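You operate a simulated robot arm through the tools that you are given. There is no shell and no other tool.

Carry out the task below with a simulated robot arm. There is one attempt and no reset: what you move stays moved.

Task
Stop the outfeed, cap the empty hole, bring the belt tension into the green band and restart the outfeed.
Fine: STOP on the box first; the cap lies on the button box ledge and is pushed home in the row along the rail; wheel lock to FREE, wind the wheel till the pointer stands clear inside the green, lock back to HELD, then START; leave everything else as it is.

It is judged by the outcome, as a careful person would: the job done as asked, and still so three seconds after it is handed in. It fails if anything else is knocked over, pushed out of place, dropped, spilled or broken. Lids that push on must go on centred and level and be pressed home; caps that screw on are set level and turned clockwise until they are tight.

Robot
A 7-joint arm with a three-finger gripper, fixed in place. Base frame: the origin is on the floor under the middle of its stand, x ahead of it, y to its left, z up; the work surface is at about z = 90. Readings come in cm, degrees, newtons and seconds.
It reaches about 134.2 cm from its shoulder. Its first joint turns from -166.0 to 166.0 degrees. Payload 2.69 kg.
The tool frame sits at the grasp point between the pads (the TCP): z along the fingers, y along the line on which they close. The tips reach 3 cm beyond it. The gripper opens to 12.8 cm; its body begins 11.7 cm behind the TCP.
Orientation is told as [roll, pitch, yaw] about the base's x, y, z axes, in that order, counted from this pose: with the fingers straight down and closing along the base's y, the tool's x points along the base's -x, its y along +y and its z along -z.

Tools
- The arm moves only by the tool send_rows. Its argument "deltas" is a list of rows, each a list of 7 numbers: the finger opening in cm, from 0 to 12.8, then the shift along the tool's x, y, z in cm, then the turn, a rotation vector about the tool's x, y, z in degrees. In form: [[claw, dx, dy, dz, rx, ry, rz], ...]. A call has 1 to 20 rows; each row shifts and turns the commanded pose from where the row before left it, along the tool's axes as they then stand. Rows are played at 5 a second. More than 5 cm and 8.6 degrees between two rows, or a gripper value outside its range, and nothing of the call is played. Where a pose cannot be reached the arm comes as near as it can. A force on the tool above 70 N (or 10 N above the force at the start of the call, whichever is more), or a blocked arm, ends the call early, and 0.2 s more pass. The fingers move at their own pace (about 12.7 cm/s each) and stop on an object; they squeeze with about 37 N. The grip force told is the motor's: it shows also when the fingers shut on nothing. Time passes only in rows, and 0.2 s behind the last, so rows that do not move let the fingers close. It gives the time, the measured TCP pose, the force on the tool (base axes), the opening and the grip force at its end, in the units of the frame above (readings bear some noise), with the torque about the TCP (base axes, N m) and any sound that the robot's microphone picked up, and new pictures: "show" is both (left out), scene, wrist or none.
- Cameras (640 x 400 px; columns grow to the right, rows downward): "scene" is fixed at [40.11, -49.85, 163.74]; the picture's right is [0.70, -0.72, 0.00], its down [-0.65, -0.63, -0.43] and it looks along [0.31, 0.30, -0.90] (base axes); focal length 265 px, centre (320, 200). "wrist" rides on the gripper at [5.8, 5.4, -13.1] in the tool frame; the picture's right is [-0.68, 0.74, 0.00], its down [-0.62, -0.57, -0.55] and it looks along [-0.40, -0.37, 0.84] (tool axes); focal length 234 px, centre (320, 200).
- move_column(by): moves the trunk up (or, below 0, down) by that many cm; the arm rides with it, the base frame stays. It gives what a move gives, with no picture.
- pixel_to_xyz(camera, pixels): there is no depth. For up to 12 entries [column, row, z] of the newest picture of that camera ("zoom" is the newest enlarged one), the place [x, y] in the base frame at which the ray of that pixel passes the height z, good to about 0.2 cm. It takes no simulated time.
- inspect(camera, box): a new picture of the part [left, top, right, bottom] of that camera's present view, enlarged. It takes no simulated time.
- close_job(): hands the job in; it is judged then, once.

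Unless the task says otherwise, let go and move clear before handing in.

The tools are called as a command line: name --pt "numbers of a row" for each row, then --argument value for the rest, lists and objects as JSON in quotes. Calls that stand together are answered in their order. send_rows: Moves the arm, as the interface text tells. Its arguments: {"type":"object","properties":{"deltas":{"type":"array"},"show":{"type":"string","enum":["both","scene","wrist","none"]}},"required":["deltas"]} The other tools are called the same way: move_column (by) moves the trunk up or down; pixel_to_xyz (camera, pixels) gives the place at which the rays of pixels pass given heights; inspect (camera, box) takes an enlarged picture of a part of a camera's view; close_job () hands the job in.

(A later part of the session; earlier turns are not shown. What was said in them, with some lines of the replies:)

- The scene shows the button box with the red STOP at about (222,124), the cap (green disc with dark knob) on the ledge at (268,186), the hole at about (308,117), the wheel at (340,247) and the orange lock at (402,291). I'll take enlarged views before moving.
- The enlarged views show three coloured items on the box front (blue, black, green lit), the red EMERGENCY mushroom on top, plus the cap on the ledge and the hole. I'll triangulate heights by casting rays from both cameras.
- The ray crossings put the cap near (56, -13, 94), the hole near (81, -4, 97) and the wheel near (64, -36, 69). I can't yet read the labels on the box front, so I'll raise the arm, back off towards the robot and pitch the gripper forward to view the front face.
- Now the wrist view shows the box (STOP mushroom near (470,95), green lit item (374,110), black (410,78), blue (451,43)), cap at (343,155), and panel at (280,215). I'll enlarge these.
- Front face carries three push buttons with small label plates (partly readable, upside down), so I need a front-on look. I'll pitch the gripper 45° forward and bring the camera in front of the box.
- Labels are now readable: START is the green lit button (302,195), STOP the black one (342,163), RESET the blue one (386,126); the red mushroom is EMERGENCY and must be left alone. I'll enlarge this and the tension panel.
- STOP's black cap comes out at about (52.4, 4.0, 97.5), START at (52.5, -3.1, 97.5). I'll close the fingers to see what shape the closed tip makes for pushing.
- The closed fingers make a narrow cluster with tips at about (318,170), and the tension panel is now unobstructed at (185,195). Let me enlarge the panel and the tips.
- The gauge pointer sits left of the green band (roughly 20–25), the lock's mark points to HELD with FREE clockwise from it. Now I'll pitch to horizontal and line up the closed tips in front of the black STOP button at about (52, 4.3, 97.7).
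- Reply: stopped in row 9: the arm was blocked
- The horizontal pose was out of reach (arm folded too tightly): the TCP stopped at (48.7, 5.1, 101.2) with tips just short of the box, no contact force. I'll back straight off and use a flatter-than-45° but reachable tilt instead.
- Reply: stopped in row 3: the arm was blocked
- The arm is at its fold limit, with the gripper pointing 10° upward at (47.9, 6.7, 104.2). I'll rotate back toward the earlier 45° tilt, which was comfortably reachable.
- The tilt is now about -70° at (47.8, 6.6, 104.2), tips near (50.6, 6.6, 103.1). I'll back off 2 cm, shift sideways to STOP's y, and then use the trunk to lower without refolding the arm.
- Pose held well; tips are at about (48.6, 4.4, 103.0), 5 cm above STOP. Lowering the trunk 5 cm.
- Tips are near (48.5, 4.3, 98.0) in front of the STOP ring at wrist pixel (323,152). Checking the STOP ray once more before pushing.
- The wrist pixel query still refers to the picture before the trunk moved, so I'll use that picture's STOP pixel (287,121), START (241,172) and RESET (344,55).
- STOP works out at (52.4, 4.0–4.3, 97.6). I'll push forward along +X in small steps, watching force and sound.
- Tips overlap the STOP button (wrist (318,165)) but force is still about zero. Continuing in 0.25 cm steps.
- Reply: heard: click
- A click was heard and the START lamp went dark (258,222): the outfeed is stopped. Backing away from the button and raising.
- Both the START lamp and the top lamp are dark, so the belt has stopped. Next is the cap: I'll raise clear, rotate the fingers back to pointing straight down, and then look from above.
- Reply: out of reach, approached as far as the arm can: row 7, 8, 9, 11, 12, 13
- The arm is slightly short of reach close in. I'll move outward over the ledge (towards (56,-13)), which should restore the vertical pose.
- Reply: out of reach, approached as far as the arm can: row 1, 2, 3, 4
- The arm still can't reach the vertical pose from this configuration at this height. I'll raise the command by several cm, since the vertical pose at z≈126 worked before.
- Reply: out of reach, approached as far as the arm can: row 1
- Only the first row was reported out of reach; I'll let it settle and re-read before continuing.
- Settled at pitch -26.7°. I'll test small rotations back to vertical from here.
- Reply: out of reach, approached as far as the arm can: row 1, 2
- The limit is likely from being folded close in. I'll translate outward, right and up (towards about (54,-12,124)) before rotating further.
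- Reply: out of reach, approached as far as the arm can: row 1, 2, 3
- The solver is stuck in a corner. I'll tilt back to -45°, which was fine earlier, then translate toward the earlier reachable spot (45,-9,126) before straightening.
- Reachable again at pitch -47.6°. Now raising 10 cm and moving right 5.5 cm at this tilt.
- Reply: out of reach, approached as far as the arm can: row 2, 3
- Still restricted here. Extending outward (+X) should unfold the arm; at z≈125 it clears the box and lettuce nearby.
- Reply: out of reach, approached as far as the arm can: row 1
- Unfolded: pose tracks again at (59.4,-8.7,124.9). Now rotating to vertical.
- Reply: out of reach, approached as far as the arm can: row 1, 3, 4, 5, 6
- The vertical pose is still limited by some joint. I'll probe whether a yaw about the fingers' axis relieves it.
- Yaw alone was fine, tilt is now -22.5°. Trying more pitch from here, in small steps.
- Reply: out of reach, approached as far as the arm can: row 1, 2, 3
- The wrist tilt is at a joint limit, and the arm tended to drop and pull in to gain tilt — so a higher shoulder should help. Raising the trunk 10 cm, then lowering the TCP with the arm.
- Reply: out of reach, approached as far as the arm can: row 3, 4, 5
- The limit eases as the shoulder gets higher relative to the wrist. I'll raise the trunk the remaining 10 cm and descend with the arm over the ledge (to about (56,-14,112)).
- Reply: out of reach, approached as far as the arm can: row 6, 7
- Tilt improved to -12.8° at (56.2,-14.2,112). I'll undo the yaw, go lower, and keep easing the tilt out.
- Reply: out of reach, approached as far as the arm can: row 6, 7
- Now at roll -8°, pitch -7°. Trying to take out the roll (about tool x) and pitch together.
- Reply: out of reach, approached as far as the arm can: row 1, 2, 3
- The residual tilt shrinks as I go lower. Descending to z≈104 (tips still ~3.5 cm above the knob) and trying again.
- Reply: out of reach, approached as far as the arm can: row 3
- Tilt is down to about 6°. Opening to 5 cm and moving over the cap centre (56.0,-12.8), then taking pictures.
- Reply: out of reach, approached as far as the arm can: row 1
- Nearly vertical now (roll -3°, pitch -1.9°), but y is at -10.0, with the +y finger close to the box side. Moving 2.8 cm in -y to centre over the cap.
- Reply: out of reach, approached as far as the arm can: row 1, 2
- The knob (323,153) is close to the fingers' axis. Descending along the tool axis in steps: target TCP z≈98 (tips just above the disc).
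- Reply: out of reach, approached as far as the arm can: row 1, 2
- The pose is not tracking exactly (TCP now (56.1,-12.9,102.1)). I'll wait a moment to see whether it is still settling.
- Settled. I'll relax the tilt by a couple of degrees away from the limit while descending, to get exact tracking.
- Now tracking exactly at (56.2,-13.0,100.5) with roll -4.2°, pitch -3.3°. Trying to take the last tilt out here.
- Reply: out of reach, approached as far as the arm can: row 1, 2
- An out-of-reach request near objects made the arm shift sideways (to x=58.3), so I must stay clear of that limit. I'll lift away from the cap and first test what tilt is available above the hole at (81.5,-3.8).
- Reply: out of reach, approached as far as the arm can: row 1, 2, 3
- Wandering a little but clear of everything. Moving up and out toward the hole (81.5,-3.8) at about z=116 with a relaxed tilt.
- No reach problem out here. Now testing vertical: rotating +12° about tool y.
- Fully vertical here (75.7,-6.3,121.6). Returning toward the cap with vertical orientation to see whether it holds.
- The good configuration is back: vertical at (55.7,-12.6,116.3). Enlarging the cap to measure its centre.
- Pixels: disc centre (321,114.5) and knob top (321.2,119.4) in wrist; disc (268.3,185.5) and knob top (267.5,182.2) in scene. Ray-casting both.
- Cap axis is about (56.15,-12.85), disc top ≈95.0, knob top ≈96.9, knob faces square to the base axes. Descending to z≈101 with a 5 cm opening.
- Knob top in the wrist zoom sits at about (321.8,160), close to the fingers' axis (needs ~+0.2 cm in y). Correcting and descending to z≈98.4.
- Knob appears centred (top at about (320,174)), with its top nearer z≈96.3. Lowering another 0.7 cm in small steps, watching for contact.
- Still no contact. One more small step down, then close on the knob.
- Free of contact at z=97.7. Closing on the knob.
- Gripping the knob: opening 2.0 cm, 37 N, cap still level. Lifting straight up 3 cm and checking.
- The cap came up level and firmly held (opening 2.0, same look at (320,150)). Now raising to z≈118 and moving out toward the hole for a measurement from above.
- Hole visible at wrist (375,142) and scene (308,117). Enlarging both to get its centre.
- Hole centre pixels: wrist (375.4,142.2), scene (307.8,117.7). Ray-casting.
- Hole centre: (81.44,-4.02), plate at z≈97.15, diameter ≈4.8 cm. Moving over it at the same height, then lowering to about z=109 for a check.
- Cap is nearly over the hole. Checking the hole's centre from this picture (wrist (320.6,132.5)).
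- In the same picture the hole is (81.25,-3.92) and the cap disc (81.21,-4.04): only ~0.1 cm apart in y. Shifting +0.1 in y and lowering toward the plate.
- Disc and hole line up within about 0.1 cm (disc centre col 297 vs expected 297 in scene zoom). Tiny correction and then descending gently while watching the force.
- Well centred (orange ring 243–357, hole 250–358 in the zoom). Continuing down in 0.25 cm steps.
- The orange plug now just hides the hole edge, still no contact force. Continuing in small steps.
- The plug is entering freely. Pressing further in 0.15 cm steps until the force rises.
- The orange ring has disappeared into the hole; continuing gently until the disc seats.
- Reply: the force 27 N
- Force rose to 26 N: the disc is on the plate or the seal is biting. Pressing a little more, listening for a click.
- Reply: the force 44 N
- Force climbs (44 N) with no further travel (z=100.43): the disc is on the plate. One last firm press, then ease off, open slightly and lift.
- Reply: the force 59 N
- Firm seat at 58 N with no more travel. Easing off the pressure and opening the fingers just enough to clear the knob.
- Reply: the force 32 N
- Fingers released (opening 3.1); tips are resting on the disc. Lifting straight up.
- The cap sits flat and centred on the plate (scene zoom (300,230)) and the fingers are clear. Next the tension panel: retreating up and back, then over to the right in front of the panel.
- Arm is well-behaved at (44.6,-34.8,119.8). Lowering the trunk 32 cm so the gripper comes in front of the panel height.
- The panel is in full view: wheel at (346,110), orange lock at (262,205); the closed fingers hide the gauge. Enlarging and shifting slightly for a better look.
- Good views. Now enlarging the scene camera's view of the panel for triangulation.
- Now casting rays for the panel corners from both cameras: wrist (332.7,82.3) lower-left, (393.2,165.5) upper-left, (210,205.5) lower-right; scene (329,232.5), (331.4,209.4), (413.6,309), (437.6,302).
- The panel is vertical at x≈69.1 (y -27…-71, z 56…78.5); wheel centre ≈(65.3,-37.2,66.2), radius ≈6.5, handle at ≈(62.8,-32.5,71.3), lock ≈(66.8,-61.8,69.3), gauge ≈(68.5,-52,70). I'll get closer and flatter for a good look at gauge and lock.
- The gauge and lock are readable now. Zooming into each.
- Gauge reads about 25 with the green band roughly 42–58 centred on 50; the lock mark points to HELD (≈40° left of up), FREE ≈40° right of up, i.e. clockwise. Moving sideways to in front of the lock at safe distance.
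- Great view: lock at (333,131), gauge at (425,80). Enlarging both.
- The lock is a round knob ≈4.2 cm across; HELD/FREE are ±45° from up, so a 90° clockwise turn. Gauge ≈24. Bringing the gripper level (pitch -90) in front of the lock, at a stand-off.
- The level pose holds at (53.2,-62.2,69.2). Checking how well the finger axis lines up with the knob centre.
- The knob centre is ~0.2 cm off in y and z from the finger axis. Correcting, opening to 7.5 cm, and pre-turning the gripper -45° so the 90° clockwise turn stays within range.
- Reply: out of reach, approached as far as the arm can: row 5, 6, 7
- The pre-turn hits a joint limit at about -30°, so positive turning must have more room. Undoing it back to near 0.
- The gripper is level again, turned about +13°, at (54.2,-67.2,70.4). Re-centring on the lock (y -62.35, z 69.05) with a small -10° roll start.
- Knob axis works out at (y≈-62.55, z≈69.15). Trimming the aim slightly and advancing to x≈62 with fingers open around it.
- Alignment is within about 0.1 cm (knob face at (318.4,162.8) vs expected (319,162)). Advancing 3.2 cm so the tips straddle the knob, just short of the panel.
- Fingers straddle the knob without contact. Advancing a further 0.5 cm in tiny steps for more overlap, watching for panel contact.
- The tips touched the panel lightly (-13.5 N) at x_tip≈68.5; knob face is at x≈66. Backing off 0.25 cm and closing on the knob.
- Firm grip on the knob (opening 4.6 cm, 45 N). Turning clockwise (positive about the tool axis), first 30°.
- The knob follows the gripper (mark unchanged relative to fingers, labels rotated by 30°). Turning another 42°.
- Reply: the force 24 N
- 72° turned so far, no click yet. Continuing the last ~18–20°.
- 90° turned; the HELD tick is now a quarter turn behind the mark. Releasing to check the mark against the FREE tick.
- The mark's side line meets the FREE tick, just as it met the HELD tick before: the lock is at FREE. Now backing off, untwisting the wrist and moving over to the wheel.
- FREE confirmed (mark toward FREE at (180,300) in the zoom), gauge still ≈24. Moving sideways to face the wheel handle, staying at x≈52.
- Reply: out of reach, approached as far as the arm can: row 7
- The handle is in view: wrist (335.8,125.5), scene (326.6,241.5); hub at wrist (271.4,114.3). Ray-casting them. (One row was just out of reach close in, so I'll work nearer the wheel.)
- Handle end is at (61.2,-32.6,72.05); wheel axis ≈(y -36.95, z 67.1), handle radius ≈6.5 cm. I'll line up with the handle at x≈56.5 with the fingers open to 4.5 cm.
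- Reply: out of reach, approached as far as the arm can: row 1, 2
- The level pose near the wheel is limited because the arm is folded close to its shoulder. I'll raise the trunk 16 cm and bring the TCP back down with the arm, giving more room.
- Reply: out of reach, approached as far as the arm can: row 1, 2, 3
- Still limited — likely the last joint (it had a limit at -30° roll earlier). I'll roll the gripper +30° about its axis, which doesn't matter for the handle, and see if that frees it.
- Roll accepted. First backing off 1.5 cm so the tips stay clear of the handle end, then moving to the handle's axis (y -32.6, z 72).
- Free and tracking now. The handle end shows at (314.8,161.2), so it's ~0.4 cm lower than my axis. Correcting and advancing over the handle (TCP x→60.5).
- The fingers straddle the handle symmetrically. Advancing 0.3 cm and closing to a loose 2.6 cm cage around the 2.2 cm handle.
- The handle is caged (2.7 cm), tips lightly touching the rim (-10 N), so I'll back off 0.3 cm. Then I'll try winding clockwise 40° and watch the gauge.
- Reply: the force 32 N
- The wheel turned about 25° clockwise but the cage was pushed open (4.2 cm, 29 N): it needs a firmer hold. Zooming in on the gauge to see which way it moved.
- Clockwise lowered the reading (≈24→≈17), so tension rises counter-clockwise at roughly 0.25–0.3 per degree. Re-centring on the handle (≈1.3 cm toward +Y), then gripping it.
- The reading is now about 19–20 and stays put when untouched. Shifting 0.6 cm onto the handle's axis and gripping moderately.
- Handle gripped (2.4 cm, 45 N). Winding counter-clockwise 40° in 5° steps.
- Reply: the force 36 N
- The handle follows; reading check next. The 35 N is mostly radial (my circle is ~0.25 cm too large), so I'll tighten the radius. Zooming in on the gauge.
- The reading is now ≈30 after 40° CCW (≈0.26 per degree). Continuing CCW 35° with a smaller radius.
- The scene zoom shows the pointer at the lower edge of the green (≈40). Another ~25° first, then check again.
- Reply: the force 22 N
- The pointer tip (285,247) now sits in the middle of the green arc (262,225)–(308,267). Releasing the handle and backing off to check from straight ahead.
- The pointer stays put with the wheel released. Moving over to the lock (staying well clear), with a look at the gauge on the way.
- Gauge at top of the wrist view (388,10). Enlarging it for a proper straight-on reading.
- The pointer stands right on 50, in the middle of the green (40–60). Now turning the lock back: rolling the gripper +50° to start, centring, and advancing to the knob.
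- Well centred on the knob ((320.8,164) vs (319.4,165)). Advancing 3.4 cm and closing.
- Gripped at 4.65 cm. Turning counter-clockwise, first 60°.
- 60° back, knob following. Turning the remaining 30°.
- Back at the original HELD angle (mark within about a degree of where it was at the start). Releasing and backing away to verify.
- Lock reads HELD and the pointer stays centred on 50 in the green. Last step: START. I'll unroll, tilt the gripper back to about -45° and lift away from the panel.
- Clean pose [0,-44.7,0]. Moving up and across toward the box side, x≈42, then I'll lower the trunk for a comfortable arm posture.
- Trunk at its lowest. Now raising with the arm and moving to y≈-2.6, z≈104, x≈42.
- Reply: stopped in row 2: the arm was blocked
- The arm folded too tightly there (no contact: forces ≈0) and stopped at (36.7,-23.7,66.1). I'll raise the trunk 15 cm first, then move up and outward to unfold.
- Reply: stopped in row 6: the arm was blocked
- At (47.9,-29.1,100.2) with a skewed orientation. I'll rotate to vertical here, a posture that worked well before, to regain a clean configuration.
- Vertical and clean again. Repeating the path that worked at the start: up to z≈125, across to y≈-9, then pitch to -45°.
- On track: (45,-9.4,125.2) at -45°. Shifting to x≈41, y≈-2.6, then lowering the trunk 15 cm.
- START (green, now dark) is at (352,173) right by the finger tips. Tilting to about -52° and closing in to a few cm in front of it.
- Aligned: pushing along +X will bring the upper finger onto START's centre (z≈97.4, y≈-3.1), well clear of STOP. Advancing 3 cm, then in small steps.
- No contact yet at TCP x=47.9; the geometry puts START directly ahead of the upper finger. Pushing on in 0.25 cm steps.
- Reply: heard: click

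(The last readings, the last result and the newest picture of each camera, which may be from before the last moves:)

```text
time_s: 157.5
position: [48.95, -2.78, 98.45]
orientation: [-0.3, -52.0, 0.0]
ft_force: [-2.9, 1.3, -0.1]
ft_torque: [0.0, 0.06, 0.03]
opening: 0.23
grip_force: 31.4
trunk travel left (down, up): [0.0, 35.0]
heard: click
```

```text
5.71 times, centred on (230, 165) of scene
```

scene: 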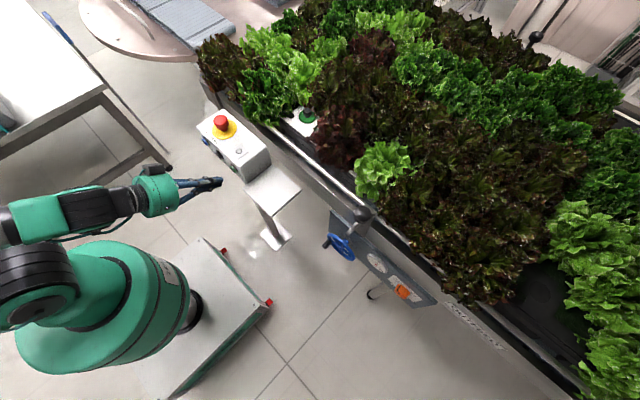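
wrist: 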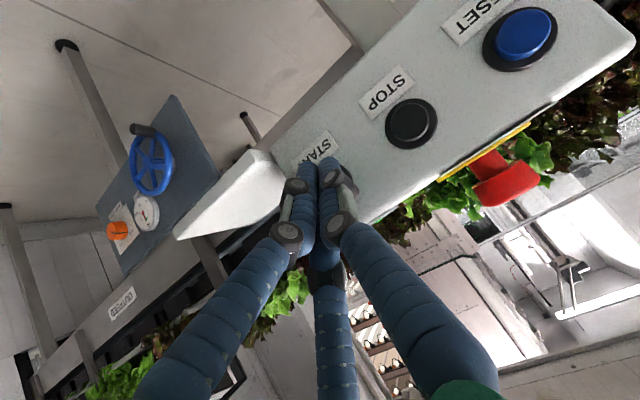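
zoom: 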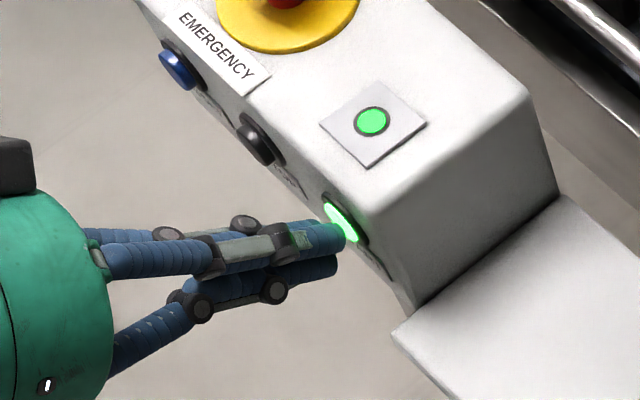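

A click was heard; START and the top lamp are both lit green: the outfeed is running. Backing straight off the button.

send_rows --pt "0 0.614 0 -0.789 0 0 0" --pt "0 1.842 0 -2.367 0 0 0" --pt "0 1.842 0 -2.367 0 0 0" --pt "0 0 0 0 0 0 0" --show "both"

inspect --camera "scene" --box '[190, 90, 330, 200]'

inspect --camera "scene" --box '[360, 240, 420, 300]'

inspect --camera "wrist" --box '[100, 120, 220, 270]'

```text
time_s: 158.5
position: [41.85, -2.66, 98.54]
orientation: [-0.2, -52.0, -0.1]
ft_force: [0.0, -0.6, 0.9]
ft_torque: [-0.01, 0.01, -0.03]
opening: 0.2
grip_force: 32.0
trunk travel left (down, up): [0.0, 35.0]
```

scene: 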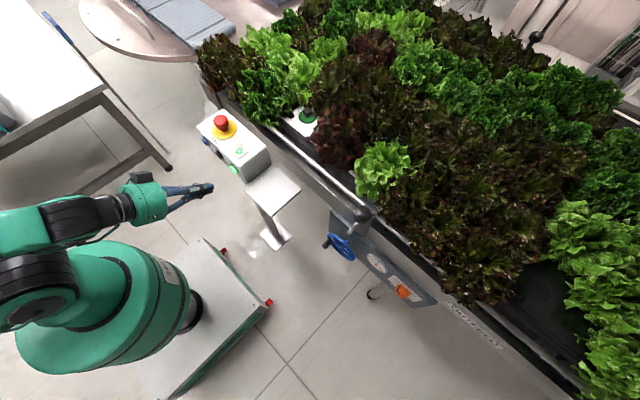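
wrist: 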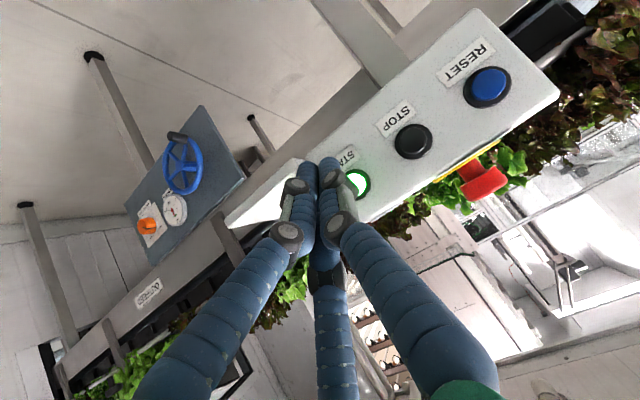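

```text
3.64 times, centred on (260, 145) of scene
```

zoom: 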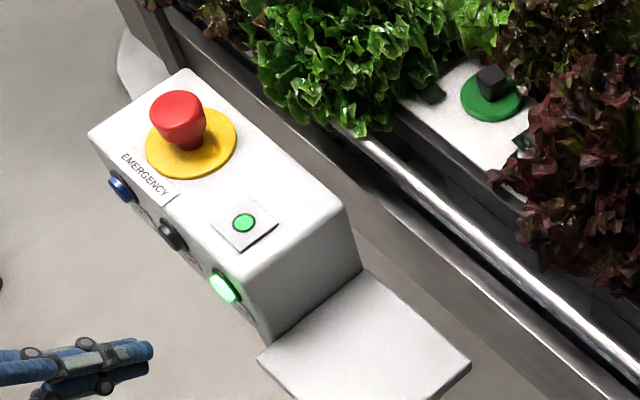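

```text
6.67 times, centred on (390, 270) of scene
```

zoom: 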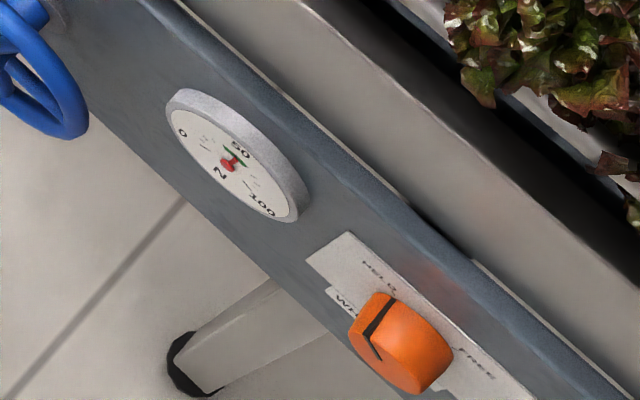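

```text
2.67 times, centred on (160, 195) of wrist
```

zoom: 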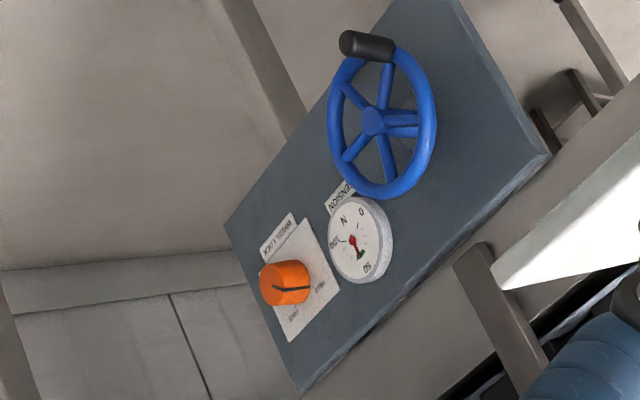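

Everything looks right: START and lamp lit, STOP/RESET/EMERGENCY untouched, lock at HELD, pointer in green, cap flat in place. Moving a bit further clear and waiting a few seconds to confirm it stays so.

send_rows --pt "0 0 0 -3 0 0 0" --pt "0 0 0 0 0 0 0" --pt "0 0 0 0 0 0 0" --pt "0 0 0 0 0 0 0" --pt "0 0 0 0 0 0 0" --pt "0 0 0 0 0 0 0" --pt "0 0 0 0 0 0 0" --pt "0 0 0 0 0 0 0" --pt "0 0 0 0 0 0 0" --pt "0 0 0 0 0 0 0" --pt "0 0 0 0 0 0 0" --pt "0 0 0 0 0 0 0" --pt "0 0 0 0 0 0 0" --pt "0 0 0 0 0 0 0" --pt "0 0 0 0 0 0 0" --pt "0 0 0 0 0 0 0" --show "both"

inspect --camera "scene" --box '[280, 85, 340, 140]'

inspect --camera "scene" --box '[360, 245, 400, 275]'

inspect --camera "scene" --box '[190, 100, 290, 200]'

```text
time_s: 161.9
position: [39.7, -2.85, 100.32]
orientation: [-0.1, -52.1, 0.0]
ft_force: [0.4, -0.1, -0.2]
ft_torque: [0.01, 0.0, 0.0]
opening: 0.21
grip_force: 31.3
trunk travel left (down, up): [0.0, 35.0]
```

scene: 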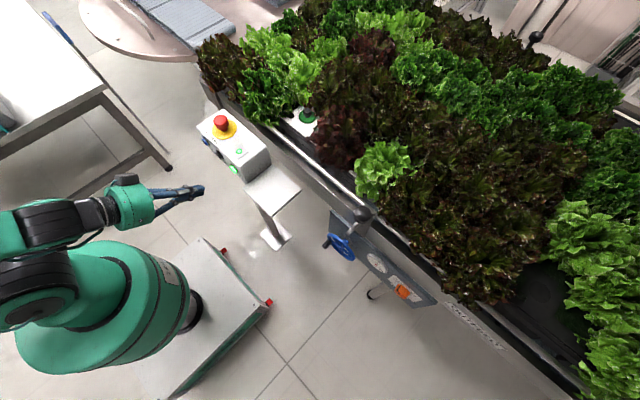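
wrist: 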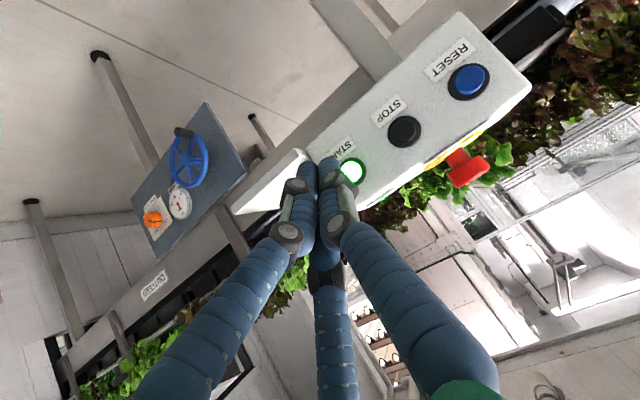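

```text
7.27 times, centred on (310, 112) of scene
```

zoom: 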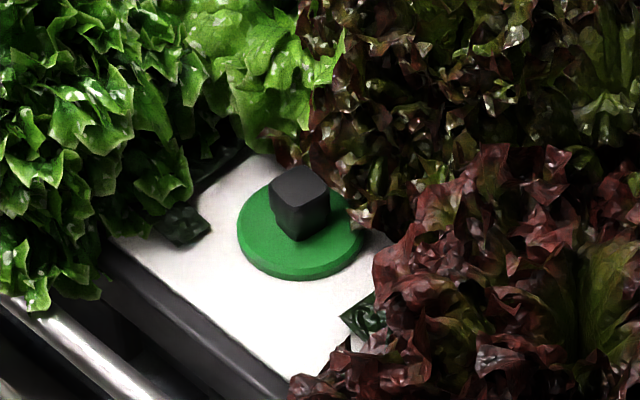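

```text
13.33 times, centred on (380, 260) of scene
```

zoom: 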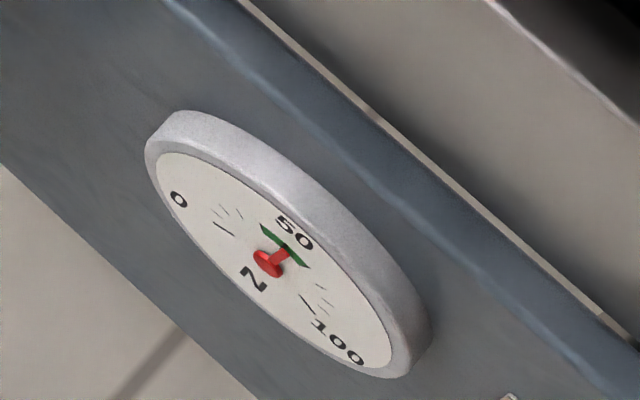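

```text
4.00 times, centred on (240, 150) of scene
```

zoom: 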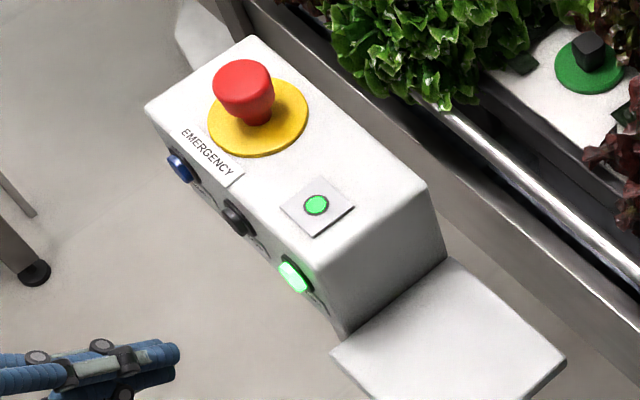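

More than three seconds after START, everything holds. The cap is flat and centred (300,235), the pointer is mid-green, the lock is at HELD, and the START and top lamps are lit. The gripper is empty and clear, so I'm handing the job in.

close_job

```text
The job is handed in.
```

The job is done and handed in. More than three seconds after START, before handing in, the last pictures showed everything holding:

- **Outfeed stopped first:** I pressed the black STOP button. It clicked, and the START lamp and the lamp on top of the box went out.
- **Hole capped:** I took the cap from the ledge and set it in the empty hole in the row along the rail. I pressed it down with about 58 N until it moved no further. It sits flat and centred on the plate.
- **Belt tension:** With the lock at FREE, I first turned the wheel the wrong way, which dropped the reading from about 24 to 19. I then wound it back the other way until the pointer stood on 50, mid-way in the green (about 40 to 60). The lock is back at HELD and the pointer has not moved since.
- **Outfeed restarted:** I pressed START. It clicked, and both lamps lit green.

The EMERGENCY and RESET buttons were not touched. The arm folded too tightly a few times on the way and had to be rerouted, but the force readings showed no contact. The gripper is empty and clear of everything.
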